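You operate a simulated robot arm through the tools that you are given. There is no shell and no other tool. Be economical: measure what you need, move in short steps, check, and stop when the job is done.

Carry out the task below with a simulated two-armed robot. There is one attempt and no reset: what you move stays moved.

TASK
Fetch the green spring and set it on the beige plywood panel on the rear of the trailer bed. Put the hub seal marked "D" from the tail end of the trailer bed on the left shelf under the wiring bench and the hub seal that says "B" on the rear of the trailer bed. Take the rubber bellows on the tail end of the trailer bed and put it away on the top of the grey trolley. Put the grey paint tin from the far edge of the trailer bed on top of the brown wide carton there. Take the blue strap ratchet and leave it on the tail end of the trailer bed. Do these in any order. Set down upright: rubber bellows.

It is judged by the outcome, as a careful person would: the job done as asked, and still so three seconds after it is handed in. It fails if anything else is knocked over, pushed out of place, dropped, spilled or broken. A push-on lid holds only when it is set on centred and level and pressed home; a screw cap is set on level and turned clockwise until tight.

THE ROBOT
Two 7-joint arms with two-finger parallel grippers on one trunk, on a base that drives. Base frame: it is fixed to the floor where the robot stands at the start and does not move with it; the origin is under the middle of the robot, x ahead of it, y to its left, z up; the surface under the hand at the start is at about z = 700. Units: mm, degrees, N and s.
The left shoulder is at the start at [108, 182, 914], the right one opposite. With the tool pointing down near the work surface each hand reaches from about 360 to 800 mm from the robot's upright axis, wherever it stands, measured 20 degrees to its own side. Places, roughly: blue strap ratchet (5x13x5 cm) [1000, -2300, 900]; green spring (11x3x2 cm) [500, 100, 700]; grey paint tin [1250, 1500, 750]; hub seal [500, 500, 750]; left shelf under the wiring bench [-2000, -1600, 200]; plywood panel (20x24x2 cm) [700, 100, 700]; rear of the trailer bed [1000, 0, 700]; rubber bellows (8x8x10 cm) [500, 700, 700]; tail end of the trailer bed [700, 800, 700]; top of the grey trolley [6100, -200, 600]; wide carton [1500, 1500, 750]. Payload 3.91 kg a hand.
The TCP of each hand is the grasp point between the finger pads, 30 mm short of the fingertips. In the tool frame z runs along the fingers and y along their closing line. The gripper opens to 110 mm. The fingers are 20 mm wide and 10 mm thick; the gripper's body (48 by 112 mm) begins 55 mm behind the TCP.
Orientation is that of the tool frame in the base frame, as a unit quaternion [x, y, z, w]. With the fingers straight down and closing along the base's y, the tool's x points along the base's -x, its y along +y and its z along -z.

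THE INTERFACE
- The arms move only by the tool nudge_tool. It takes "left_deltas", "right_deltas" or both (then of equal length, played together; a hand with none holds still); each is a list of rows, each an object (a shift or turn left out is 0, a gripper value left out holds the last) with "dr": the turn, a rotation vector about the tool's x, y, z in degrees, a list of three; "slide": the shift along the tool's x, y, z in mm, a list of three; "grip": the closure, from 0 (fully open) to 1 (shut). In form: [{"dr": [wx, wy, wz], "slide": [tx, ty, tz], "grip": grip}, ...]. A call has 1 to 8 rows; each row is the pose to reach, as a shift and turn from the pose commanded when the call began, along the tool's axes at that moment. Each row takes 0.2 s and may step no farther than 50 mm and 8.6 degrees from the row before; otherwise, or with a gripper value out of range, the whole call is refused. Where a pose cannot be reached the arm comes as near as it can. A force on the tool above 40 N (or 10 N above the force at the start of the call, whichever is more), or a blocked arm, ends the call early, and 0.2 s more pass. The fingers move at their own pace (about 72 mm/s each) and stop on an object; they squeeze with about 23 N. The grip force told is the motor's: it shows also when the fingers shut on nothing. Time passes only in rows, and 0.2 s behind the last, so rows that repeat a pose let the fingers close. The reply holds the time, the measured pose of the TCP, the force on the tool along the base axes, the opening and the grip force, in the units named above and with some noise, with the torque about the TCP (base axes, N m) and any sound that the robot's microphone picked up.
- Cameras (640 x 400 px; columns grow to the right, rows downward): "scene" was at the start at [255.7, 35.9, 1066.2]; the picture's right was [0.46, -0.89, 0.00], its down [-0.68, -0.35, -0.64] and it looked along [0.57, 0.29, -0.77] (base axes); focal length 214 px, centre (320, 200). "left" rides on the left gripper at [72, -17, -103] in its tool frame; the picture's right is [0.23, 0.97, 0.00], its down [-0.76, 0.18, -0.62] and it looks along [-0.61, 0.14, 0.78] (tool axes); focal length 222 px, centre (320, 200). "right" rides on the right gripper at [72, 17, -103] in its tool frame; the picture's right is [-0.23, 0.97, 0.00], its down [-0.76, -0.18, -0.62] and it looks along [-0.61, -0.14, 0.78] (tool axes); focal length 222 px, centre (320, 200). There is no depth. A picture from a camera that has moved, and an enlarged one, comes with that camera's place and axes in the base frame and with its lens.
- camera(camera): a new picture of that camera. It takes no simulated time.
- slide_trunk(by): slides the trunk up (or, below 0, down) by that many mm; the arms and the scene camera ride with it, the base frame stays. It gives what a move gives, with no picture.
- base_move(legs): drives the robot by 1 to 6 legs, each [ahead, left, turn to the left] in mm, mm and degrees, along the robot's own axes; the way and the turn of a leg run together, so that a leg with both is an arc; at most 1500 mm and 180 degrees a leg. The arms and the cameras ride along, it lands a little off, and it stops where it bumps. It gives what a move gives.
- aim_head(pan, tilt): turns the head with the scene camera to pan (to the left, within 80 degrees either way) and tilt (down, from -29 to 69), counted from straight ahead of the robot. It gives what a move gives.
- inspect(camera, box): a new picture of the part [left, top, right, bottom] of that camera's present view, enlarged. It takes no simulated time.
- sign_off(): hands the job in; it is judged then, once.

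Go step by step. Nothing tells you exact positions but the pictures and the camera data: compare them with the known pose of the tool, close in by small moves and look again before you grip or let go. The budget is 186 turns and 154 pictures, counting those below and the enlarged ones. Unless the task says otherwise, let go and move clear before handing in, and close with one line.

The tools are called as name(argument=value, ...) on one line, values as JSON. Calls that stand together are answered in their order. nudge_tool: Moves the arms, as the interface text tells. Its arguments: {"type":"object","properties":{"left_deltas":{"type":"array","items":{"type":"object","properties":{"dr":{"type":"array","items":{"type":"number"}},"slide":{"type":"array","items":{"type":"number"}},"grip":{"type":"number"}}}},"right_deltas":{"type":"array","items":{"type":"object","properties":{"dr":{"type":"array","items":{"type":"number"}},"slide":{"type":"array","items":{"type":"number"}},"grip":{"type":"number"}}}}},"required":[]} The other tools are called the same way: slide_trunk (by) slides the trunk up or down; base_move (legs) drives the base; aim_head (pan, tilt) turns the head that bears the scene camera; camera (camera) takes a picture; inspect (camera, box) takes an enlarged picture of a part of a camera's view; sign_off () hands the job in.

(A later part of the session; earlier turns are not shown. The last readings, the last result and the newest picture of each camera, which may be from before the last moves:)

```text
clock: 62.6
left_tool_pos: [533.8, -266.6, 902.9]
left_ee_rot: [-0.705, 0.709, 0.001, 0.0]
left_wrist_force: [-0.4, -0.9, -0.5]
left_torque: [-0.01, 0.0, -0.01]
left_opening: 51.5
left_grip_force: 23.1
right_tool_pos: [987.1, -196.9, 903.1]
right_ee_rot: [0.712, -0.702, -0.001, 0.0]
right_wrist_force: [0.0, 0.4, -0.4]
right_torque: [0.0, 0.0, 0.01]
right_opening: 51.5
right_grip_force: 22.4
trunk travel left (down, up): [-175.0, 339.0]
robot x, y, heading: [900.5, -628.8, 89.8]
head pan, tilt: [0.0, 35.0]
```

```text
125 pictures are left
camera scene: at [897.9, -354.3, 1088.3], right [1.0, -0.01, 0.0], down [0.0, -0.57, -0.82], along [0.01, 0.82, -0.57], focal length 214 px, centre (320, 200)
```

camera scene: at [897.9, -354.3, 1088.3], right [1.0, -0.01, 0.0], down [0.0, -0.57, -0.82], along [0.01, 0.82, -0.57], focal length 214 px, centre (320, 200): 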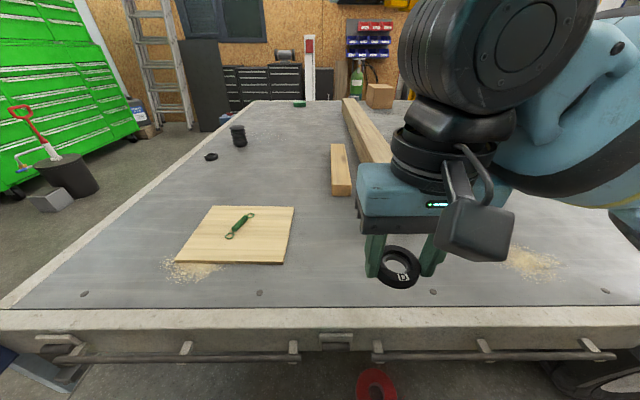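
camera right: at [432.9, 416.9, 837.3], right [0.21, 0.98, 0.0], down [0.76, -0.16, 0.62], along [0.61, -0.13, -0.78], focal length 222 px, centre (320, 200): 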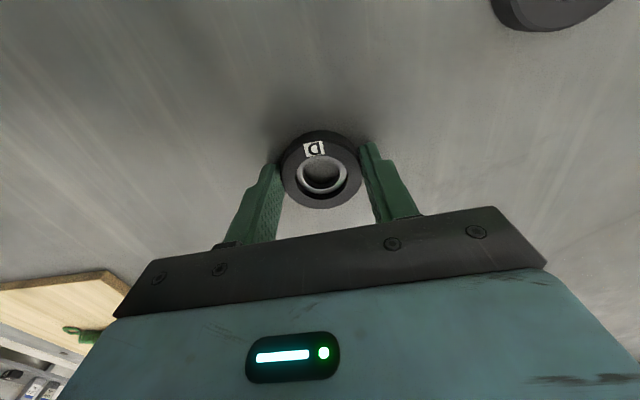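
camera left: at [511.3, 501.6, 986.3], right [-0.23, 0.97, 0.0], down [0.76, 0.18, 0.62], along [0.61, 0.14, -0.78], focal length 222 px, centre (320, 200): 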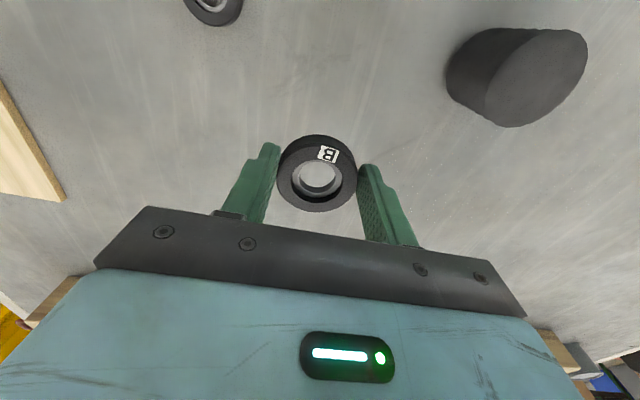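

There is clear space between the panel and the beam. I'll shift the base a bit right and ahead so the left arm can put B at about [885, 40].

base_move(legs=[[80, -150, 0]])

nudge_tool(left_deltas=[{"slide": [-28, -25, 0]}, {"slide": [-56, -50, 0]}, {"slide": [-85, -76, 15]}, {"slide": [-113, -101, 30]}, {"slide": [-141, -126, 50]}, {"slide": [-170, -152, 70]}, {"slide": [-198, -177, 90]}, {"slide": [-226, -202, 100]}])

camera(camera="left")

camera(camera="scene")

```text
clock: 64.6
left_tool_pos: [683.0, -186.4, 902.5]
left_ee_rot: [-0.706, 0.708, 0.0, 0.0]
left_wrist_force: [0.7, 0.6, 0.1]
left_torque: [-0.02, 0.0, 0.03]
left_opening: 51.8
left_grip_force: 23.2
right_tool_pos: [1139.4, -118.9, 903.1]
right_ee_rot: [0.712, -0.702, -0.002, 0.0]
right_wrist_force: [-1.1, 0.2, -1.0]
right_torque: [0.0, 0.01, -0.02]
right_opening: 51.8
right_grip_force: 22.8
trunk travel left (down, up): [-175.0, 339.0]
robot x, y, heading: [1042.2, -555.0, 89.5]
head pan, tilt: [0.0, 35.0]
```

```text
clock: 66.4
left_tool_pos: [880.8, 39.4, 802.7]
left_ee_rot: [-0.707, 0.708, 0.001, -0.002]
left_wrist_force: [0.2, 1.6, 1.3]
left_torque: [-0.02, -0.01, 0.01]
left_opening: 51.8
left_grip_force: 22.9
left hand out of reach, approached as far as the arm can: row 8
right_tool_pos: [1137.8, -117.6, 901.8]
right_ee_rot: [0.713, -0.702, 0.001, 0.0]
right_wrist_force: [-1.3, 0.1, -0.4]
right_torque: [-0.01, -0.04, -0.05]
right_opening: 51.8
right_grip_force: 23.0
trunk travel left (down, up): [-175.0, 339.0]
robot x, y, heading: [1045.4, -549.7, 89.9]
head pan, tilt: [0.0, 35.0]
```

```text
124 pictures are left
camera left: at [898.1, -33.7, 905.5], right [-0.97, -0.23, 0.0], down [-0.17, 0.76, 0.62], along [-0.14, 0.61, -0.78], focal length 222 px, centre (320, 200)
```

left: 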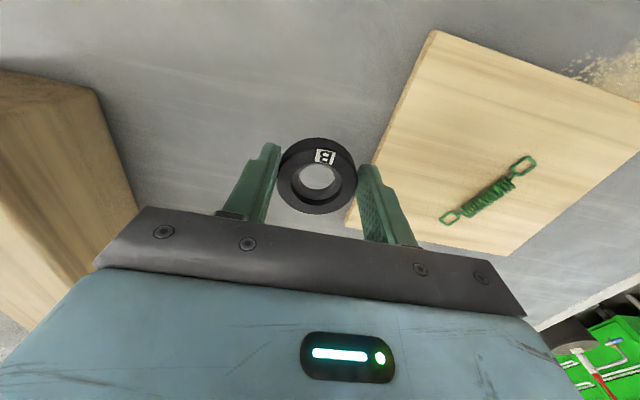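

```text
123 pictures are left
camera scene: at [1047.4, -274.3, 1087.7], right [1.0, -0.01, 0.0], down [0.0, -0.58, -0.82], along [0.01, 0.82, -0.58], focal length 214 px, centre (320, 200)
```

scene: 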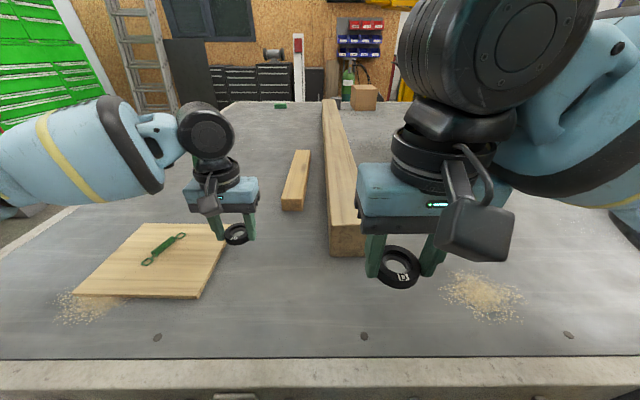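

I'll set B a bit nearer, at about [920, -10], which leaves more room on both sides and is easier to reach.

nudge_tool(left_deltas=[{"slide": [25, -20, 0]}, {"slide": [49, -39, 0]}, {"slide": [49, -39, 35]}, {"slide": [49, -39, 55]}, {"slide": [49, -39, 66]}, {"slide": [49, -39, 67]}])

camera(camera="left")

```text
clock: 67.8
left_tool_pos: [917.1, -11.9, 738.3]
left_ee_rot: [-0.705, 0.709, 0.001, 0.0]
left_wrist_force: [1.0, 1.1, -0.6]
left_torque: [-0.01, -0.02, -0.04]
left_opening: 52.0
left_grip_force: 23.2
left hand out of reach, approached as far as the arm can: row 1, 2, 3, 4, 5, 6
right_tool_pos: [1139.0, -118.9, 903.1]
right_ee_rot: [0.712, -0.702, -0.001, 0.0]
right_wrist_force: [-0.6, -0.8, -0.8]
right_torque: [0.01, 0.0, -0.01]
right_opening: 51.9
right_grip_force: 23.4
trunk travel left (down, up): [-175.0, 339.0]
robot x, y, heading: [1042.5, -549.8, 89.4]
head pan, tilt: [0.0, 35.0]
```

```text
122 pictures are left
camera left: at [932.9, -84.4, 840.5], right [-0.98, -0.22, 0.0], down [-0.17, 0.76, 0.62], along [-0.14, 0.61, -0.78], focal length 222 px, centre (320, 200)
```

left: 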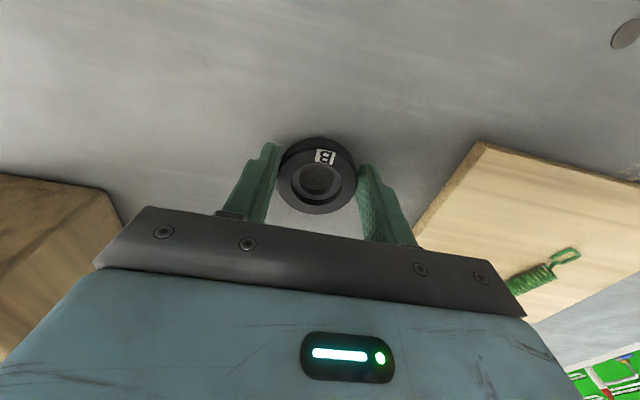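

nudge_tool(left_deltas=[{"slide": [0, 0, 3]}, {"slide": [0, 0, 5.5]}, {"slide": [0, 0, 5.5]}])

```text
clock: 68.6
left_tool_pos: [915.4, -11.9, 732.2]
left_ee_rot: [-0.705, 0.709, 0.001, -0.001]
left_wrist_force: [0.1, 0.0, 0.1]
left_torque: [-0.03, 0.0, -0.02]
left_opening: 51.9
left_grip_force: 23.1
right_tool_pos: [1138.3, -118.5, 903.1]
right_ee_rot: [0.712, -0.702, -0.001, -0.001]
right_wrist_force: [-0.9, 1.1, -0.5]
right_torque: [0.0, 0.01, -0.03]
right_opening: 51.5
right_grip_force: 23.4
trunk travel left (down, up): [-175.0, 339.0]
robot x, y, heading: [1043.6, -550.8, 89.6]
head pan, tilt: [0.0, 35.0]
```

nudge_tool(left_deltas=[{"slide": [0, 0, 0.7]}, {"slide": [0, 0, 0.7], "grip": 0.2}, {"slide": [0, 0, 0.7]}, {"slide": [0, 0, 0.7]}, {"slide": [0, 0, -35]}, {"slide": [0, 0, -80]}, {"slide": [0, 0, -125]}, {"slide": [0, 0, -160]}])

camera(camera="left")

```text
clock: 70.4
left_tool_pos: [898.6, -5.2, 871.3]
left_ee_rot: [-0.705, 0.709, 0.0, 0.0]
left_wrist_force: [0.4, 1.3, 0.6]
left_torque: [0.0, -0.02, 0.01]
left_opening: 88.2
left_grip_force: 0.0
left hand out of reach, approached as far as the arm can: row 6, 7, 8
right_tool_pos: [1138.4, -117.8, 902.0]
right_ee_rot: [0.712, -0.702, -0.001, 0.0]
right_wrist_force: [0.3, 0.9, -0.7]
right_torque: [-0.03, -0.02, 0.01]
right_opening: 51.9
right_grip_force: 23.0
trunk travel left (down, up): [-175.0, 339.0]
robot x, y, heading: [1044.4, -551.4, 89.9]
head pan, tilt: [0.0, 35.0]
```

```text
121 pictures are left
camera left: at [914.0, -77.4, 974.4], right [-0.98, -0.22, 0.0], down [-0.17, 0.76, 0.62], along [-0.14, 0.61, -0.78], focal length 222 px, centre (320, 200)
```

left: 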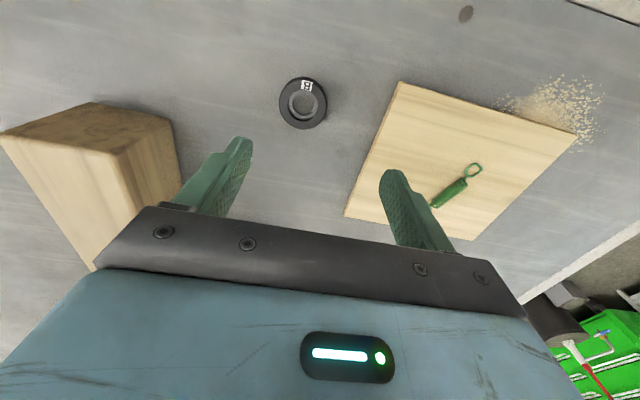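

B is on the bed next to the panel. I'll fold the left arm in, then drive with D towards the wiring bench on the back wall (front edge about x = -2000).

nudge_tool(left_deltas=[{"slide": [30, 28, -10], "grip": 0.5}, {"slide": [60, 56, -20]}, {"slide": [90, 84, -30]}, {"slide": [120, 112, -30]}, {"slide": [150, 140, -30]}, {"slide": [180, 160, -30]}, {"slide": [200, 180, -30]}])

base_move(legs=[[-500, 0, 0], [0, 0, 90], [1400, 0, 0], [700, 500, 0]])

camera(camera="scene")

```text
clock: 72.0
left_tool_pos: [716.7, -205.5, 900.2]
left_ee_rot: [-0.705, 0.709, 0.0, -0.001]
left_wrist_force: [-0.1, -0.2, -0.7]
left_torque: [0.01, 0.02, -0.02]
left_opening: 54.9
left_grip_force: 0.0
right_tool_pos: [1138.5, -119.5, 901.2]
right_ee_rot: [0.712, -0.702, 0.0, -0.001]
right_wrist_force: [0.3, 0.0, -0.7]
right_torque: [0.01, 0.0, 0.0]
right_opening: 51.6
right_grip_force: 22.8
trunk travel left (down, up): [-175.0, 339.0]
robot x, y, heading: [1045.0, -551.0, 89.4]
head pan, tilt: [0.0, 35.0]
```

```text
clock: 89.8
left_tool_pos: [-1440.5, -1782.4, 901.4]
left_ee_rot: [1.0, -0.024, 0.0, 0.0]
left_wrist_force: [-0.5, -0.3, -0.5]
left_torque: [0.0, 0.0, 0.01]
left_opening: 55.0
left_grip_force: 0.1
right_tool_pos: [-1508.4, -1356.9, 903.1]
right_ee_rot: [1.0, -0.014, 0.0, 0.002]
right_wrist_force: [0.6, -1.0, -0.6]
right_torque: [0.02, -0.01, 0.01]
right_opening: 51.8
right_grip_force: 23.3
trunk travel left (down, up): [-175.0, 339.0]
robot x, y, heading: [-1085.4, -1467.6, 177.1]
head pan, tilt: [0.0, 35.0]
```

```text
120 pictures are left
camera scene: at [-1353.0, -1454.0, 1088.3], right [0.05, 1.0, 0.0], down [0.57, -0.03, -0.82], along [-0.82, 0.04, -0.57], focal length 214 px, centre (320, 200)
```

scene: 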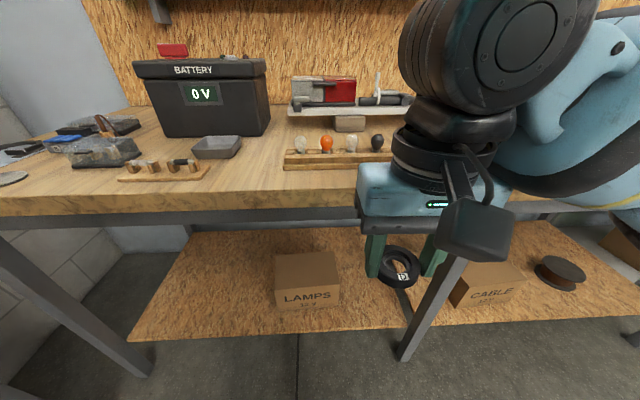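

The left shelf is the one with the LAMPS box, with its front edge at about x = -1740, z = 200. I'll stand farther back and left of the box, then lower the trunk and see how high the arm stands.

base_move(legs=[[0, 0, 2.8], [-130, 360, 0]])

slide_trunk(by=-174)

aim_head(pan=10, tilt=35)

camera(camera="scene")

```text
clock: 92.1
left_tool_pos: [-1383.5, -1908.9, 903.6]
left_ee_rot: [1.0, -0.003, 0.001, 0.002]
left_wrist_force: [-0.7, -0.2, 0.6]
left_torque: [0.01, -0.03, -0.02]
left_opening: 54.6
left_grip_force: 0.1
right_tool_pos: [-1467.6, -1486.5, 903.1]
right_ee_rot: [1.0, 0.006, -0.001, 0.004]
right_wrist_force: [-1.2, 0.6, 0.1]
right_torque: [-0.05, -0.01, 0.0]
right_opening: 51.6
right_grip_force: 23.4
trunk travel left (down, up): [-175.0, 339.0]
robot x, y, heading: [-1038.1, -1585.8, 179.7]
head pan, tilt: [0.0, 35.0]
stopped in leg 2: the robot was blocked; the commanded pose is now the measured one
```

```text
clock: 94.0
left_tool_pos: [-1382.7, -1917.4, 727.0]
left_ee_rot: [1.0, -0.003, 0.001, -0.003]
left_wrist_force: [0.0, -0.4, 0.0]
left_torque: [-0.01, 0.0, -0.03]
left_opening: 55.1
left_grip_force: 0.0
right_tool_pos: [-1468.5, -1494.7, 728.6]
right_ee_rot: [1.0, 0.007, -0.001, 0.0]
right_wrist_force: [0.2, 0.7, 0.3]
right_torque: [0.0, 0.04, 0.0]
right_opening: 51.9
right_grip_force: 23.2
trunk travel left (down, up): [-1.0, 513.0]
robot x, y, heading: [-1035.0, -1587.8, 179.7]
head pan, tilt: [0.0, 35.0]
```

```text
clock: 94.8
left_tool_pos: [-1382.1, -1916.8, 725.4]
left_ee_rot: [1.0, -0.002, 0.001, -0.003]
left_wrist_force: [0.4, 0.1, -0.2]
left_torque: [-0.06, -0.01, 0.0]
left_opening: 55.1
left_grip_force: 0.0
right_tool_pos: [-1467.3, -1495.5, 728.4]
right_ee_rot: [1.0, 0.007, -0.001, 0.0]
right_wrist_force: [-0.4, 0.2, 0.9]
right_torque: [-0.01, 0.0, -0.03]
right_opening: 51.7
right_grip_force: 23.1
trunk travel left (down, up): [-1.0, 513.0]
robot x, y, heading: [-1037.5, -1587.4, 179.7]
head pan, tilt: [10.0, 35.0]
```

```text
119 pictures are left
camera scene: at [-1367.1, -1601.1, 907.2], right [-0.17, 0.99, 0.0], down [0.57, 0.1, -0.82], along [-0.81, -0.14, -0.57], focal length 214 px, centre (320, 200)
```

scene: 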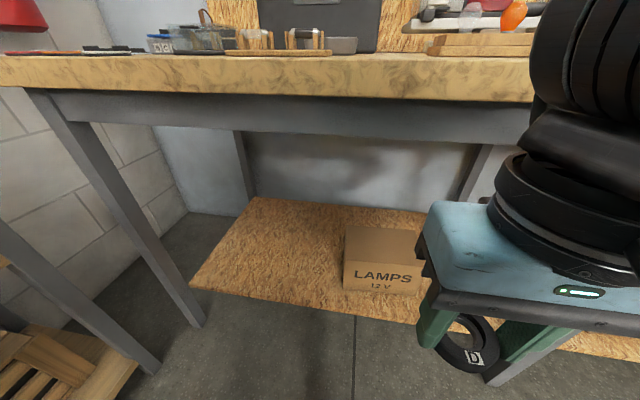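

The drive was blocked partway, probably by the left elbow against the rack. I'll look to the left.

aim_head(pan=75, tilt=20)

camera(camera="scene")

```text
clock: 96.1
left_tool_pos: [-1382.3, -1918.5, 725.8]
left_ee_rot: [1.0, -0.001, 0.002, -0.002]
left_wrist_force: [-0.2, 0.3, 0.6]
left_torque: [-0.03, 0.01, 0.01]
left_opening: 54.8
left_grip_force: 0.1
right_tool_pos: [-1470.9, -1495.7, 729.5]
right_ee_rot: [1.0, -0.001, 0.004, 0.003]
right_wrist_force: [-0.8, 1.4, -1.0]
right_torque: [-0.01, 0.01, -0.01]
right_opening: 51.8
right_grip_force: 23.3
trunk travel left (down, up): [-1.0, 513.0]
robot x, y, heading: [-1035.4, -1588.1, 179.7]
head pan, tilt: [75.0, 20.0]
```

```text
118 pictures are left
camera scene: at [-1359.7, -1634.5, 928.3], right [-0.52, 0.85, 0.0], down [0.32, 0.19, -0.93], along [-0.79, -0.48, -0.37], focal length 214 px, centre (320, 200)
```

scene: 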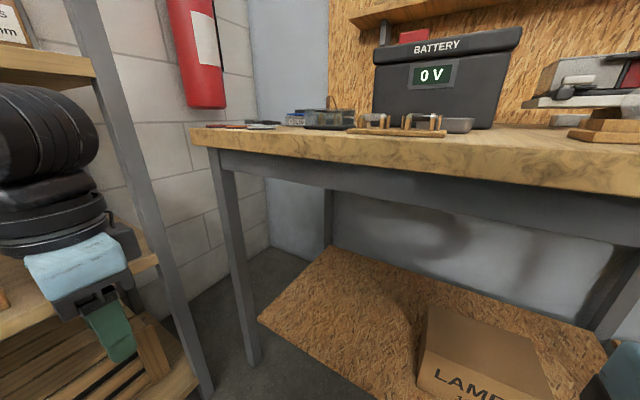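

camera(camera="scene")

camera(camera="left")

```text
117 pictures are left
camera scene: at [-1359.7, -1634.5, 928.3], right [-0.52, 0.85, 0.0], down [0.32, 0.19, -0.93], along [-0.79, -0.48, -0.37], focal length 214 px, centre (320, 200)
```

scene: 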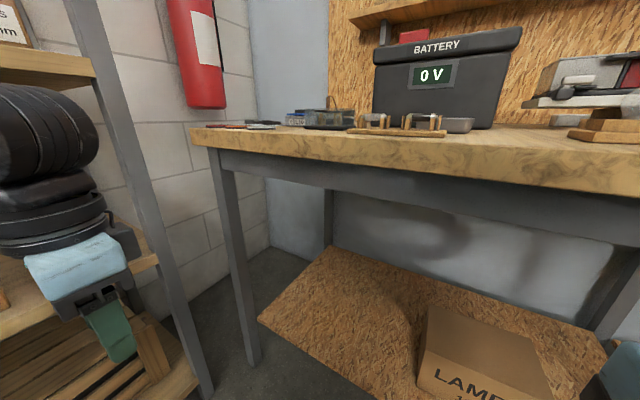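

```text
116 pictures are left
camera left: at [-1310.2, -1900.4, 829.8], right [0.22, -0.97, 0.0], down [-0.76, -0.18, 0.62], along [-0.61, -0.14, -0.78], focal length 222 px, centre (320, 200)
```

left: 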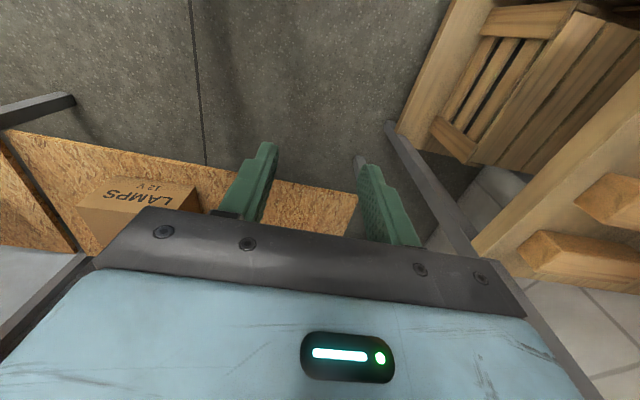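

The rack's front is at y about -2217, and the left elbow is near it. The right part of the left shelf, between the box (ends y ≈ -1341) and the middle leg (y ≈ -1086), is free, so I'll move right, away from the rack, and use that.

base_move(legs=[[0, -240, 0], [-100, 0, 0]])

aim_head(pan=0, tilt=35)

camera(camera="scene")

```text
clock: 99.6
left_tool_pos: [-1280.4, -1679.0, 725.7]
left_ee_rot: [1.0, -0.002, 0.001, -0.003]
left_wrist_force: [0.0, -0.4, -0.1]
left_torque: [0.02, -0.02, 0.0]
left_opening: 54.9
left_grip_force: 0.1
right_tool_pos: [-1370.5, -1257.5, 729.5]
right_ee_rot: [1.0, 0.001, 0.004, 0.001]
right_wrist_force: [0.1, 0.5, -0.1]
right_torque: [0.02, -0.01, 0.0]
right_opening: 51.8
right_grip_force: 22.7
trunk travel left (down, up): [-1.0, 513.0]
robot x, y, heading: [-934.1, -1352.2, 179.7]
head pan, tilt: [75.0, 20.0]
```

```text
clock: 101.0
left_tool_pos: [-1281.1, -1678.1, 725.5]
left_ee_rot: [1.0, -0.001, 0.001, -0.003]
left_wrist_force: [-0.7, -0.1, 0.0]
left_torque: [0.01, -0.01, -0.03]
left_opening: 54.8
left_grip_force: 0.0
right_tool_pos: [-1368.8, -1256.6, 729.6]
right_ee_rot: [1.0, 0.001, 0.003, 0.001]
right_wrist_force: [-0.1, 0.3, -0.1]
right_torque: [0.01, -0.02, 0.0]
right_opening: 51.9
right_grip_force: 23.4
trunk travel left (down, up): [-1.0, 513.0]
robot x, y, heading: [-932.5, -1348.0, 179.7]
head pan, tilt: [0.0, 35.0]
```

```text
115 pictures are left
camera scene: at [-1266.7, -1347.4, 907.2], right [0.0, 1.0, 0.0], down [0.57, 0.0, -0.82], along [-0.82, 0.0, -0.57], focal length 214 px, centre (320, 200)
```

scene: 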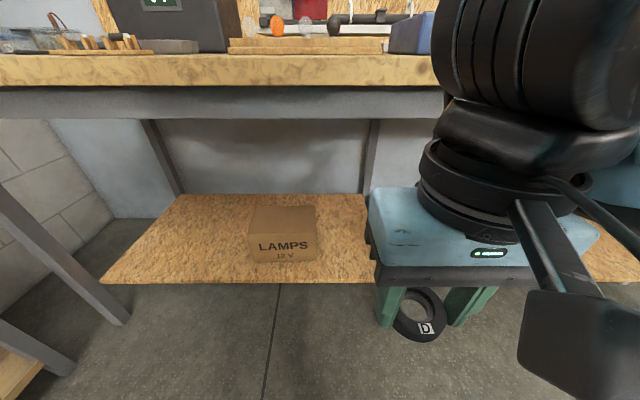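

The free gap on the left shelf is y = -1364 to -1100. I'll lower the right hand in front of the bench first.

nudge_tool(right_deltas=[{"slide": [-10, -3, 47]}, {"slide": [-20, -6, 94]}, {"slide": [-30, -9, 141]}, {"slide": [-40, -12, 188]}, {"slide": [-50, -15, 235]}, {"slide": [-60, -18, 282]}, {"slide": [-70, -21, 329]}, {"slide": [-80, -25, 376]}])

camera(camera="scene")

camera(camera="right")

```text
clock: 102.8
left_tool_pos: [-1281.1, -1679.1, 726.1]
left_ee_rot: [1.0, -0.002, 0.001, -0.002]
left_wrist_force: [-0.6, -0.6, -0.7]
left_torque: [0.03, -0.01, -0.04]
left_opening: 55.0
left_grip_force: 0.0
right_tool_pos: [-1447.0, -1234.1, 351.8]
right_ee_rot: [1.0, 0.002, 0.004, 0.002]
right_wrist_force: [-0.8, -0.5, 0.3]
right_torque: [0.02, -0.01, -0.05]
right_opening: 52.2
right_grip_force: 22.8
trunk travel left (down, up): [-1.0, 513.0]
robot x, y, heading: [-932.8, -1351.1, 179.5]
head pan, tilt: [0.0, 35.0]
```

```text
114 pictures are left
camera scene: at [-1266.7, -1347.4, 907.1], right [0.0, 1.0, 0.0], down [0.57, 0.0, -0.82], along [-0.82, 0.0, -0.57], focal length 214 px, centre (320, 200)
```

scene: 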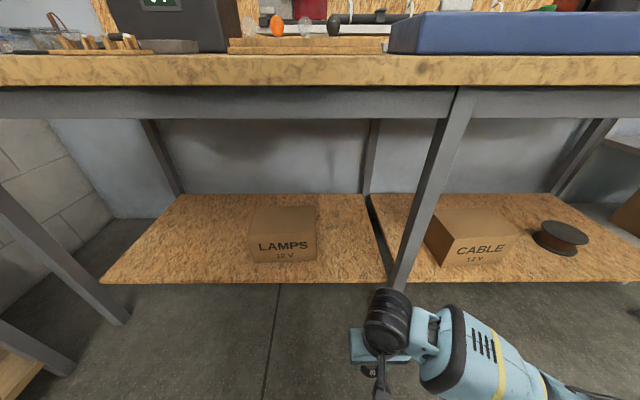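

```text
113 pictures are left
camera right: at [-1374.8, -1249.8, 456.6], right [-0.23, -0.97, 0.0], down [-0.77, 0.18, 0.62], along [-0.6, 0.14, -0.79], focal length 222 px, centre (320, 200)
```

right: 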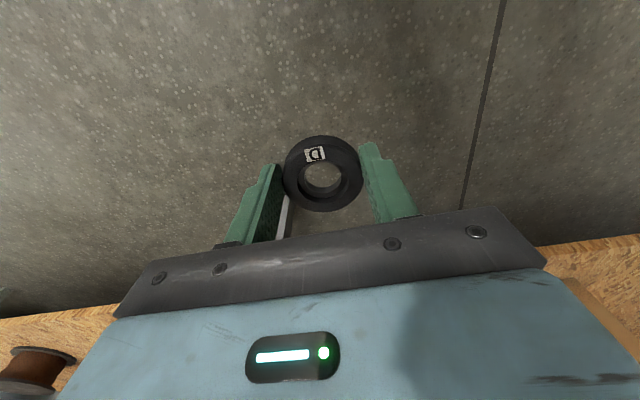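

The mid leg is at y ≈ -1090 and the shelf's front edge at x ≈ -1744. I'll aim to put D at about [-1797, -1290], in front of and right of the box, so I shift and lower the hand first.

nudge_tool(right_deltas=[{"slide": [-20, 14, 20]}, {"slide": [-40, 28, 40]}, {"slide": [-60, 42, 60]}, {"slide": [-80, 56, 75]}, {"slide": [-90, 58, 80]}, {"slide": [-90, 58, 80]}])

base_move(legs=[[120, 0, 0]])

camera(camera="right")

aim_head(pan=-15, tilt=60)

camera(camera="scene")

```text
clock: 104.2
left_tool_pos: [-1281.1, -1678.9, 725.4]
left_ee_rot: [1.0, -0.002, 0.002, -0.002]
left_wrist_force: [-0.5, -0.4, 0.0]
left_torque: [0.01, 0.01, 0.02]
left_opening: 55.0
left_grip_force: 0.0
right_tool_pos: [-1535.6, -1292.9, 271.9]
right_ee_rot: [1.0, 0.002, 0.004, 0.002]
right_wrist_force: [0.9, 0.5, 0.4]
right_torque: [0.0, 0.02, 0.01]
right_opening: 51.6
right_grip_force: 22.8
trunk travel left (down, up): [-1.0, 513.0]
robot x, y, heading: [-934.8, -1350.5, 179.7]
head pan, tilt: [0.0, 35.0]
```

```text
clock: 105.5
left_tool_pos: [-1398.4, -1677.7, 726.5]
left_ee_rot: [1.0, -0.001, 0.001, -0.003]
left_wrist_force: [-0.3, -0.3, 0.0]
left_torque: [0.0, -0.02, -0.02]
left_opening: 55.2
left_grip_force: 0.1
right_tool_pos: [-1654.5, -1291.5, 272.3]
right_ee_rot: [1.0, 0.001, 0.005, 0.002]
right_wrist_force: [-0.1, -0.4, -0.1]
right_torque: [0.01, 0.0, 0.0]
right_opening: 51.8
right_grip_force: 23.2
trunk travel left (down, up): [-1.0, 513.0]
robot x, y, heading: [-1053.4, -1353.3, 179.7]
head pan, tilt: [0.0, 35.0]
```

```text
112 pictures are left
camera right: at [-1581.0, -1307.0, 377.0], right [-0.23, -0.97, 0.0], down [-0.77, 0.18, 0.62], along [-0.6, 0.14, -0.79], focal length 222 px, centre (320, 200)
```

right: 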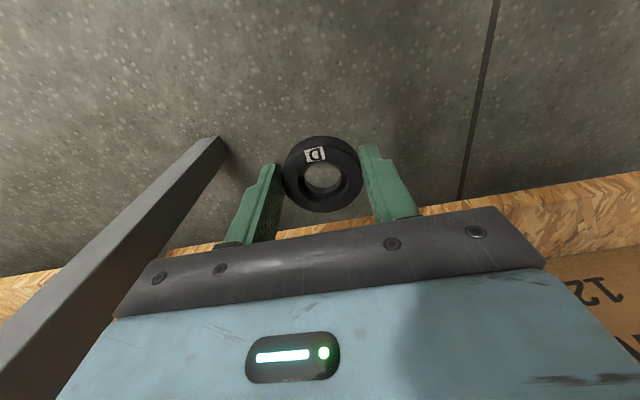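

```text
clock: 106.4
left_tool_pos: [-1398.9, -1677.8, 726.5]
left_ee_rot: [1.0, -0.002, 0.0, -0.003]
left_wrist_force: [0.4, -0.4, -0.2]
left_torque: [-0.01, -0.01, -0.01]
left_opening: 54.9
left_grip_force: 0.0
right_tool_pos: [-1652.4, -1290.5, 273.1]
right_ee_rot: [1.0, 0.001, 0.004, 0.001]
right_wrist_force: [0.4, 0.2, -0.6]
right_torque: [0.0, 0.0, 0.04]
right_opening: 51.6
right_grip_force: 23.5
trunk travel left (down, up): [-1.0, 513.0]
robot x, y, heading: [-1052.5, -1347.7, 179.8]
head pan, tilt: [-15.0, 60.0]
```

```text
111 pictures are left
camera scene: at [-1360.5, -1329.7, 872.9], right [0.26, 0.96, 0.0], down [0.84, -0.23, -0.5], along [-0.48, 0.13, -0.87], focal length 214 px, centre (320, 200)
```

scene: 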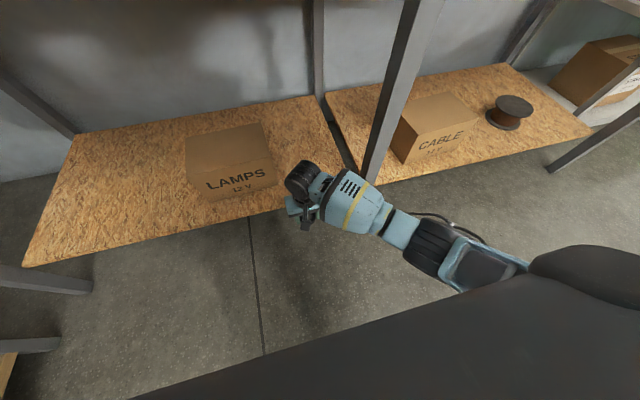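

The forearm would pass close to the mid leg. I'll move the base left and reach out to the right with more extension, so the forearm runs straighter.

base_move(legs=[[0, 165, 0]])

nudge_tool(right_deltas=[{"slide": [0, -40, 0]}, {"slide": [0, -80, 0]}, {"slide": [0, -120, 0]}, {"slide": [0, -155, 0]}, {"slide": [0, -155, 0]}])

camera(camera="scene")

```text
clock: 108.5
left_tool_pos: [-1399.1, -1842.7, 725.7]
left_ee_rot: [1.0, -0.002, 0.001, -0.002]
left_wrist_force: [-0.6, -0.3, 0.2]
left_torque: [-0.03, -0.02, -0.03]
left_opening: 55.1
left_grip_force: 0.0
right_tool_pos: [-1653.8, -1454.7, 272.3]
right_ee_rot: [1.0, 0.001, 0.005, 0.002]
right_wrist_force: [0.8, 0.0, -0.4]
right_torque: [-0.02, 0.0, 0.03]
right_opening: 51.6
right_grip_force: 22.8
trunk travel left (down, up): [-1.0, 513.0]
robot x, y, heading: [-1052.0, -1513.8, 179.8]
head pan, tilt: [-15.0, 60.0]
```

```text
clock: 109.7
left_tool_pos: [-1398.3, -1842.0, 725.8]
left_ee_rot: [1.0, -0.002, 0.001, -0.002]
left_wrist_force: [0.3, -0.4, -0.3]
left_torque: [-0.01, -0.03, 0.03]
left_opening: 54.9
left_grip_force: 0.0
right_tool_pos: [-1652.8, -1300.6, 272.0]
right_ee_rot: [1.0, 0.0, 0.005, 0.002]
right_wrist_force: [-1.3, -1.1, -0.1]
right_torque: [0.02, 0.0, 0.0]
right_opening: 51.6
right_grip_force: 23.5
trunk travel left (down, up): [-1.0, 513.0]
robot x, y, heading: [-1051.7, -1513.5, 179.8]
head pan, tilt: [-15.0, 60.0]
```

```text
110 pictures are left
camera scene: at [-1361.2, -1493.7, 872.8], right [0.26, 0.96, 0.0], down [0.84, -0.23, -0.5], along [-0.48, 0.13, -0.87], focal length 214 px, centre (320, 200)
```

scene: 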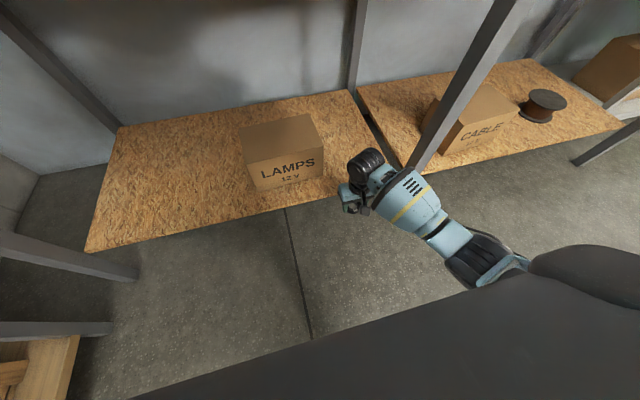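

There's now good clearance to the leg. I'll drive ahead 160 mm to bring D over the shelf.

base_move(legs=[[160, 0, 0]])

camera(camera="right")

camera(camera="scene")

```text
clock: 110.8
left_tool_pos: [-1482.4, -1841.4, 725.5]
left_ee_rot: [1.0, -0.003, 0.001, -0.002]
left_wrist_force: [-0.2, -0.1, 0.2]
left_torque: [0.0, 0.01, 0.02]
left_opening: 55.3
left_grip_force: 0.1
right_tool_pos: [-1720.2, -1300.0, 267.3]
right_ee_rot: [0.999, 0.001, 0.034, 0.0]
right_wrist_force: [-0.2, -1.0, -0.7]
right_torque: [0.02, 0.0, 0.03]
right_opening: 51.6
right_grip_force: 23.1
trunk travel left (down, up): [-1.0, 513.0]
robot x, y, heading: [-1134.8, -1513.7, 179.6]
head pan, tilt: [-15.0, 60.0]
stopped in leg 1: the force on the tool passed its limit at 134 N (the readings are from after the stop); the commanded pose is now the measured one
```

```text
109 pictures are left
camera right: at [-1654.8, -1316.0, 376.0], right [-0.22, -0.97, -0.01], down [-0.8, 0.17, 0.57], along [-0.55, 0.14, -0.82], focal length 222 px, centre (320, 200)
```

right: 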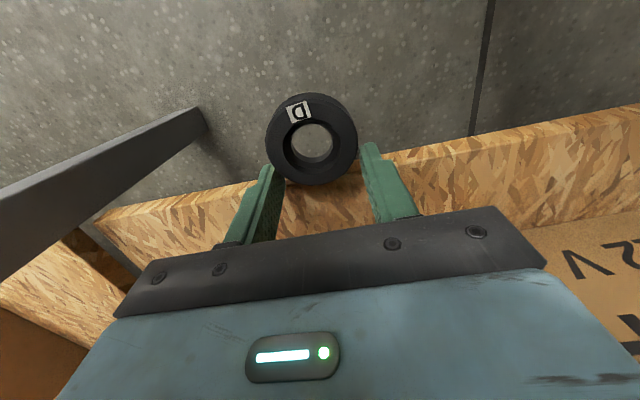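

```text
108 pictures are left
camera scene: at [-1443.7, -1492.5, 872.8], right [0.26, 0.96, 0.0], down [0.84, -0.23, -0.5], along [-0.48, 0.13, -0.87], focal length 214 px, centre (320, 200)
```

scene: 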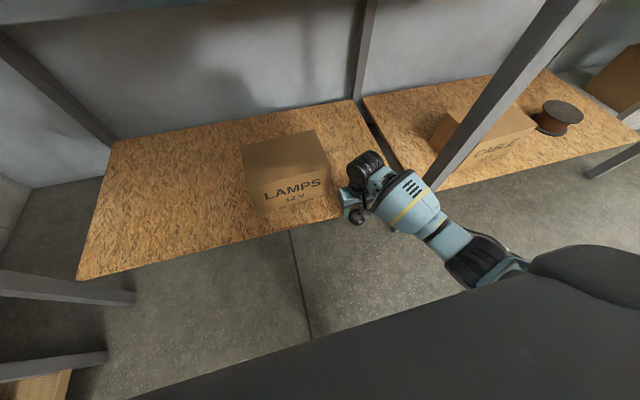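

The shelf is higher than I took it: triangulating two views gives its top at about z = 285 and its front edge at x ≈ -1695, and the seal touched that edge. I'll back off and check D in the grip.

base_move(legs=[[-110, 0, 0]])

camera(camera="right")

camera(camera="scene")

```text
clock: 112.0
left_tool_pos: [-1370.7, -1841.6, 726.2]
left_ee_rot: [1.0, -0.002, 0.001, -0.003]
left_wrist_force: [-0.1, -1.1, -0.2]
left_torque: [0.0, 0.0, -0.02]
left_opening: 54.9
left_grip_force: 0.0
right_tool_pos: [-1610.0, -1300.7, 268.2]
right_ee_rot: [0.999, 0.001, 0.034, 0.0]
right_wrist_force: [0.1, -0.4, -1.2]
right_torque: [0.0, 0.0, 0.03]
right_opening: 51.9
right_grip_force: 23.0
trunk travel left (down, up): [-1.0, 513.0]
robot x, y, heading: [-1025.7, -1514.1, 179.4]
head pan, tilt: [-15.0, 60.0]
```

```text
107 pictures are left
camera right: at [-1543.7, -1316.5, 376.3], right [-0.22, -0.97, -0.01], down [-0.8, 0.18, 0.57], along [-0.55, 0.14, -0.82], focal length 222 px, centre (320, 200)
```

right: 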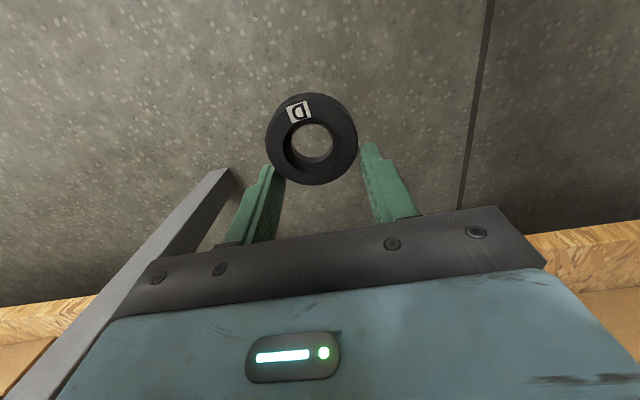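

```text
106 pictures are left
camera scene: at [-1332.5, -1493.2, 872.9], right [0.27, 0.96, 0.0], down [0.83, -0.23, -0.5], along [-0.48, 0.13, -0.87], focal length 214 px, centre (320, 200)
```

scene: 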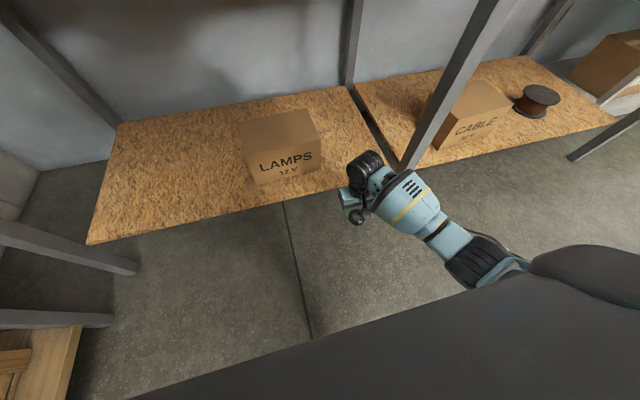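

inspect(camera="right", box=[220, 70, 420, 250])

```text
2.22 times, centred on (320, 160) of right
camera zoom: at [-1543.7, -1316.5, 376.3], right [-0.22, -0.97, -0.01], down [-0.8, 0.18, 0.57], along [-0.55, 0.14, -0.82], focal length 494 px, centre (320, 289)
```

zoom: 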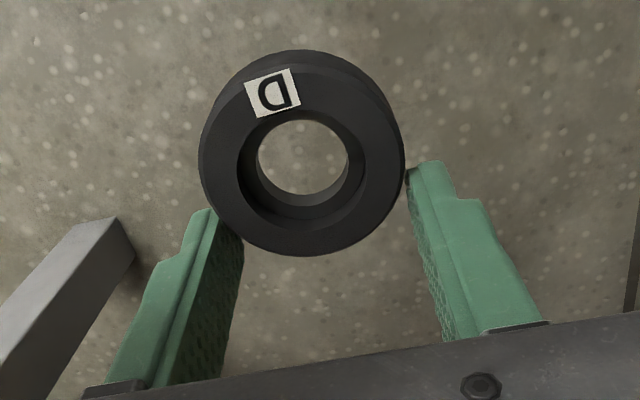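

D slid about 15 mm in the grip but is still held and level with the tool. I'll straighten the tool, raise it to z = 360 and shift a little right of the box.

nudge_tool(right_deltas=[{"dr": [0, -2, 0], "slide": [0, 0, -30]}, {"dr": [0, -3.9, 0], "slide": [0, -8, -60]}, {"dr": [0, -3.9, 0], "slide": [0, -16, -90]}, {"dr": [0, -3.9, 0], "slide": [0, -25, -100]}, {"dr": [0, -3.9, 0], "slide": [0, -25, -100]}])

base_move(legs=[[100, 0, 0]])

camera(camera="right")

camera(camera="scene")

```text
clock: 113.2
left_tool_pos: [-1370.1, -1842.0, 726.4]
left_ee_rot: [1.0, -0.002, 0.001, -0.004]
left_wrist_force: [0.1, -0.8, -0.5]
left_torque: [0.0, -0.03, -0.02]
left_opening: 54.8
left_grip_force: 0.1
right_tool_pos: [-1618.5, -1275.2, 367.6]
right_ee_rot: [1.0, 0.001, 0.0, 0.0]
right_wrist_force: [0.2, -0.5, -0.2]
right_torque: [0.01, 0.01, 0.01]
right_opening: 52.0
right_grip_force: 23.0
trunk travel left (down, up): [-1.0, 513.0]
robot x, y, heading: [-1024.8, -1513.9, 179.7]
head pan, tilt: [-15.0, 60.0]
```

```text
clock: 114.3
left_tool_pos: [-1470.3, -1841.4, 726.0]
left_ee_rot: [1.0, -0.003, 0.002, -0.003]
left_wrist_force: [-0.5, -0.4, 0.1]
left_torque: [0.03, -0.05, -0.04]
left_opening: 55.0
left_grip_force: 0.1
right_tool_pos: [-1716.7, -1275.7, 367.1]
right_ee_rot: [1.0, 0.001, 0.0, 0.0]
right_wrist_force: [-1.2, -0.3, -0.5]
right_torque: [-0.02, 0.03, -0.01]
right_opening: 52.0
right_grip_force: 22.9
trunk travel left (down, up): [-1.0, 513.0]
robot x, y, heading: [-1120.9, -1513.1, 179.7]
head pan, tilt: [-15.0, 60.0]
```

```text
104 pictures are left
camera right: at [-1643.5, -1291.6, 471.0], right [-0.22, -0.97, 0.0], down [-0.76, 0.17, 0.62], along [-0.61, 0.14, -0.78], focal length 222 px, centre (320, 200)
```

right: 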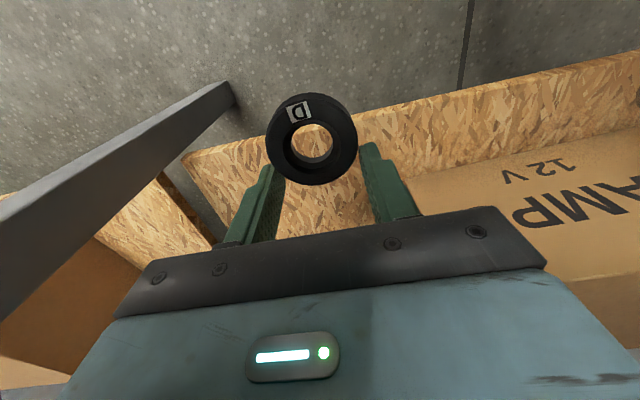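

```text
103 pictures are left
camera scene: at [-1432.4, -1492.8, 872.8], right [0.26, 0.96, 0.0], down [0.84, -0.23, -0.5], along [-0.48, 0.13, -0.87], focal length 214 px, centre (320, 200)
```

scene: 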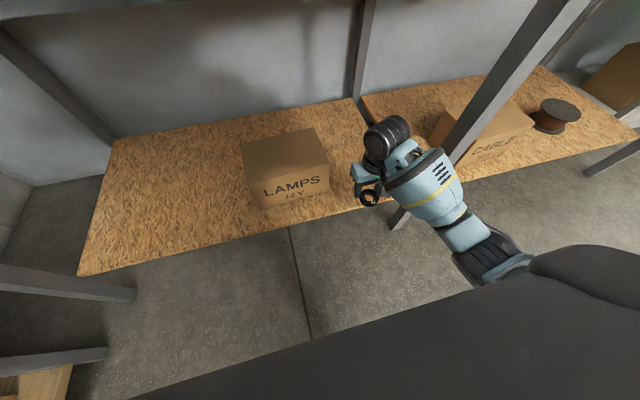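

base_move(legs=[[65, 0, 0]])

nudge_tool(right_deltas=[{"slide": [0, 0, 12]}, {"slide": [0, 0, 24]}, {"slide": [0, 0, 30]}, {"slide": [0, 0, 30]}])

camera(camera="right")

```text
clock: 115.3
left_tool_pos: [-1536.2, -1841.3, 726.1]
left_ee_rot: [1.0, -0.003, 0.0, -0.003]
left_wrist_force: [0.1, 0.4, 0.5]
left_torque: [0.0, -0.01, 0.01]
left_opening: 55.3
left_grip_force: 0.0
right_tool_pos: [-1781.8, -1275.3, 368.2]
right_ee_rot: [1.0, 0.002, -0.001, 0.0]
right_wrist_force: [0.0, 1.2, -0.4]
right_torque: [-0.01, 0.03, -0.01]
right_opening: 51.9
right_grip_force: 22.9
trunk travel left (down, up): [-1.0, 513.0]
robot x, y, heading: [-1189.1, -1509.9, 179.4]
head pan, tilt: [-15.0, 60.0]
```

```text
clock: 116.3
left_tool_pos: [-1535.6, -1841.4, 725.2]
left_ee_rot: [1.0, -0.002, 0.001, -0.002]
left_wrist_force: [-0.9, 0.1, -0.4]
left_torque: [0.04, 0.03, 0.0]
left_opening: 55.1
left_grip_force: 0.0
right_tool_pos: [-1781.3, -1274.2, 336.9]
right_ee_rot: [1.0, 0.002, -0.001, 0.0]
right_wrist_force: [1.1, 0.4, -0.6]
right_torque: [0.01, 0.0, -0.02]
right_opening: 51.9
right_grip_force: 23.2
trunk travel left (down, up): [-1.0, 513.0]
robot x, y, heading: [-1187.6, -1510.2, 179.7]
head pan, tilt: [-15.0, 60.0]
```

```text
102 pictures are left
camera right: at [-1708.4, -1291.3, 441.2], right [-0.22, -0.97, 0.0], down [-0.76, 0.17, 0.62], along [-0.61, 0.14, -0.78], focal length 222 px, centre (320, 200)
```

right: 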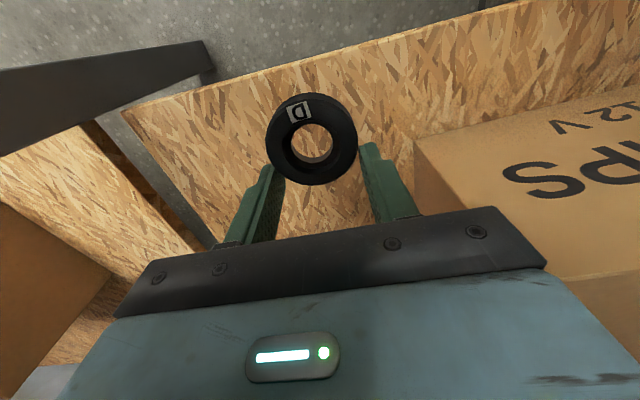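

The shelf edge is nearer x = -1726, so I'll go 25 mm deeper and then lower in small steps until contact.

nudge_tool(right_deltas=[{"slide": [-15, 0, 0]}, {"slide": [-28, 0, 0]}, {"slide": [-28, 0, 5]}, {"slide": [-28, 0, 10]}, {"slide": [-28, 0, 14]}])

camera(camera="right")

```text
clock: 117.5
left_tool_pos: [-1535.8, -1841.4, 726.5]
left_ee_rot: [1.0, -0.003, 0.001, -0.002]
left_wrist_force: [0.2, 0.2, 0.2]
left_torque: [0.02, -0.02, -0.03]
left_opening: 55.2
left_grip_force: 0.1
right_tool_pos: [-1809.0, -1274.7, 322.8]
right_ee_rot: [1.0, 0.002, -0.001, 0.001]
right_wrist_force: [-0.5, 0.7, -1.0]
right_torque: [0.01, 0.02, 0.0]
right_opening: 51.6
right_grip_force: 23.0
trunk travel left (down, up): [-1.0, 513.0]
robot x, y, heading: [-1189.6, -1510.9, 179.7]
head pan, tilt: [-15.0, 60.0]
```

```text
101 pictures are left
camera right: at [-1736.6, -1291.2, 426.9], right [-0.22, -0.97, 0.0], down [-0.76, 0.17, 0.62], along [-0.61, 0.14, -0.78], focal length 222 px, centre (320, 200)
```

right: 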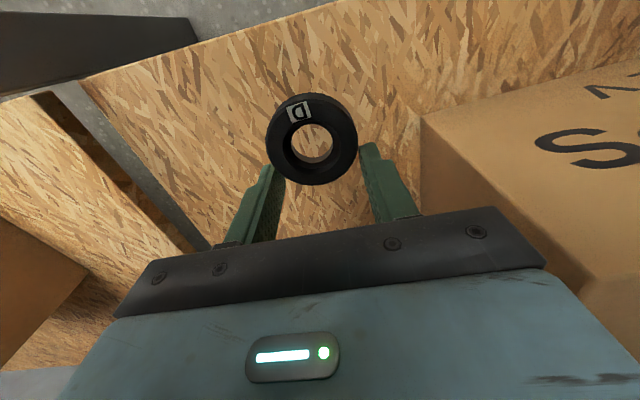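

nudge_tool(right_deltas=[{"slide": [0, 0, 4]}, {"slide": [0, 0, 8]}, {"slide": [0, 0, 8]}])

inspect(camera="right", box=[200, 60, 440, 250])

```text
clock: 118.3
left_tool_pos: [-1536.3, -1841.1, 726.2]
left_ee_rot: [1.0, -0.003, 0.001, -0.002]
left_wrist_force: [-0.6, 0.3, -0.6]
left_torque: [-0.01, -0.02, 0.01]
left_opening: 55.1
left_grip_force: 0.0
right_tool_pos: [-1810.6, -1274.5, 315.3]
right_ee_rot: [1.0, 0.002, -0.001, 0.0]
right_wrist_force: [-0.7, 0.8, -0.2]
right_torque: [0.03, 0.02, 0.01]
right_opening: 51.8
right_grip_force: 22.7
trunk travel left (down, up): [-1.0, 513.0]
robot x, y, heading: [-1189.2, -1512.6, 179.9]
head pan, tilt: [-15.0, 60.0]
```

```text
2.11 times, centred on (320, 155) of right
camera zoom: at [-1736.6, -1291.2, 418.8], right [-0.22, -0.97, 0.0], down [-0.76, 0.18, 0.62], along [-0.61, 0.14, -0.78], focal length 468 px, centre (320, 295)
```

zoom: 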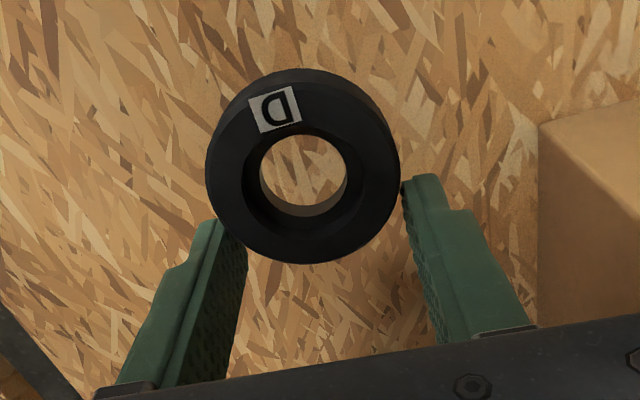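

nudge_tool(right_deltas=[{"slide": [0, 0, 2]}, {"slide": [0, 0, 4]}, {"slide": [0, 0, 6]}, {"slide": [0, 0, 6]}])

```text
clock: 119.3
left_tool_pos: [-1536.5, -1840.4, 726.1]
left_ee_rot: [1.0, -0.002, 0.001, -0.003]
left_wrist_force: [0.6, 0.0, 0.3]
left_torque: [0.0, -0.01, 0.01]
left_opening: 54.9
left_grip_force: 0.1
right_tool_pos: [-1809.3, -1273.9, 309.7]
right_ee_rot: [1.0, 0.001, 0.0, 0.0]
right_wrist_force: [-0.3, 0.6, -0.6]
right_torque: [0.0, 0.0, -0.03]
right_opening: 51.7
right_grip_force: 23.0
trunk travel left (down, up): [-1.0, 513.0]
robot x, y, heading: [-1188.3, -1515.4, 179.9]
head pan, tilt: [-15.0, 60.0]
```

nudge_tool(right_deltas=[{"slide": [0, 0, 2]}, {"slide": [0, 0, 4]}, {"slide": [0, 0, 6]}, {"slide": [0, 0, 8]}, {"slide": [0, 0, 8]}])

camera(camera="right")

```text
clock: 120.5
left_tool_pos: [-1534.8, -1841.3, 726.7]
left_ee_rot: [1.0, -0.003, 0.0, -0.003]
left_wrist_force: [-0.2, 0.4, -0.1]
left_torque: [-0.01, 0.02, -0.01]
left_opening: 55.1
left_grip_force: 0.0
right_tool_pos: [-1808.3, -1274.9, 301.2]
right_ee_rot: [1.0, 0.002, -0.001, 0.001]
right_wrist_force: [-0.7, 0.5, -0.8]
right_torque: [-0.02, 0.02, 0.01]
right_opening: 52.0
right_grip_force: 23.1
trunk travel left (down, up): [-1.0, 513.0]
robot x, y, heading: [-1190.9, -1511.4, 179.7]
head pan, tilt: [-15.0, 60.0]
```

```text
99 pictures are left
camera right: at [-1736.4, -1291.3, 405.1], right [-0.22, -0.97, 0.0], down [-0.76, 0.18, 0.62], along [-0.61, 0.14, -0.78], focal length 222 px, centre (320, 200)
```

right: 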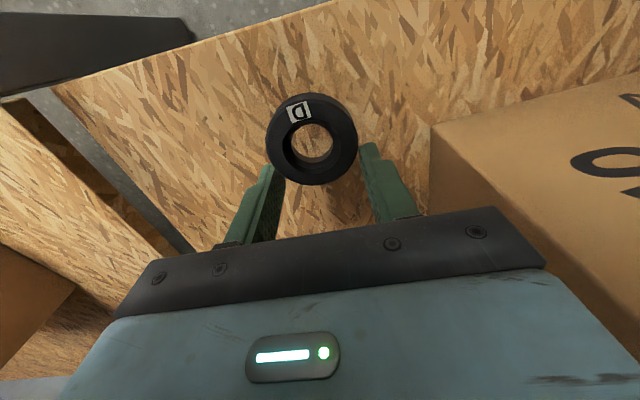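

From the corner parallax the shelf is at about z = 254; contact should come near TCP 282. I'll continue down.

nudge_tool(right_deltas=[{"slide": [0, 0, 4]}, {"slide": [0, 0, 8]}, {"slide": [0, 0, 11]}, {"slide": [0, 0, 13]}, {"slide": [0, 0, 14.5]}, {"slide": [0, 0, 14.5]}])

```text
clock: 121.9
left_tool_pos: [-1534.6, -1841.1, 725.8]
left_ee_rot: [1.0, -0.002, 0.001, -0.002]
left_wrist_force: [0.1, 0.3, -0.4]
left_torque: [0.0, 0.02, 0.0]
left_opening: 55.1
left_grip_force: 0.1
right_tool_pos: [-1809.5, -1274.2, 286.9]
right_ee_rot: [1.0, 0.003, -0.001, 0.0]
right_wrist_force: [-0.3, 0.1, -0.6]
right_torque: [0.02, 0.05, 0.01]
right_opening: 51.9
right_grip_force: 22.9
trunk travel left (down, up): [-1.0, 513.0]
robot x, y, heading: [-1188.6, -1516.3, 179.5]
head pan, tilt: [-15.0, 60.0]
```

nudge_tool(right_deltas=[{"slide": [0, 0, 1.5]}, {"slide": [0, 0, 3]}, {"slide": [0, 0, 4.5]}, {"slide": [0, 0, 4.5]}])

inspect(camera="right", box=[200, 60, 440, 250])

```text
clock: 122.9
left_tool_pos: [-1535.7, -1840.6, 725.6]
left_ee_rot: [1.0, -0.002, 0.001, -0.003]
left_wrist_force: [-0.3, 0.4, 0.0]
left_torque: [0.01, 0.04, -0.01]
left_opening: 55.2
left_grip_force: 0.0
right_tool_pos: [-1811.1, -1275.2, 281.4]
right_ee_rot: [1.0, 0.002, -0.001, 0.0]
right_wrist_force: [0.2, 0.0, -0.3]
right_torque: [0.03, -0.01, 0.0]
right_opening: 51.9
right_grip_force: 22.8
trunk travel left (down, up): [-1.0, 513.0]
robot x, y, heading: [-1190.1, -1510.9, 179.7]
head pan, tilt: [-15.0, 60.0]
```

```text
2.11 times, centred on (320, 155) of right
camera zoom: at [-1736.6, -1291.5, 385.7], right [-0.22, -0.97, 0.0], down [-0.76, 0.18, 0.62], along [-0.61, 0.14, -0.78], focal length 468 px, centre (320, 295)
```

zoom: 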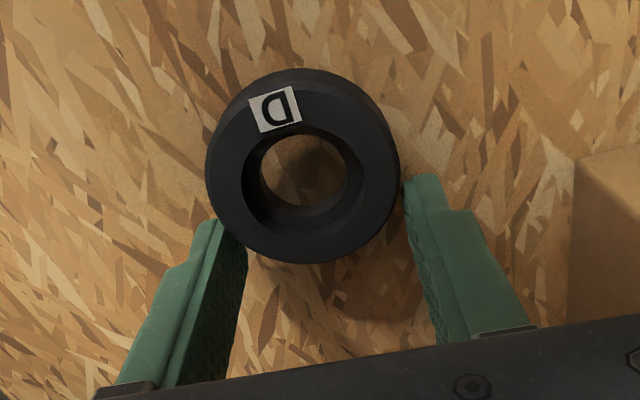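

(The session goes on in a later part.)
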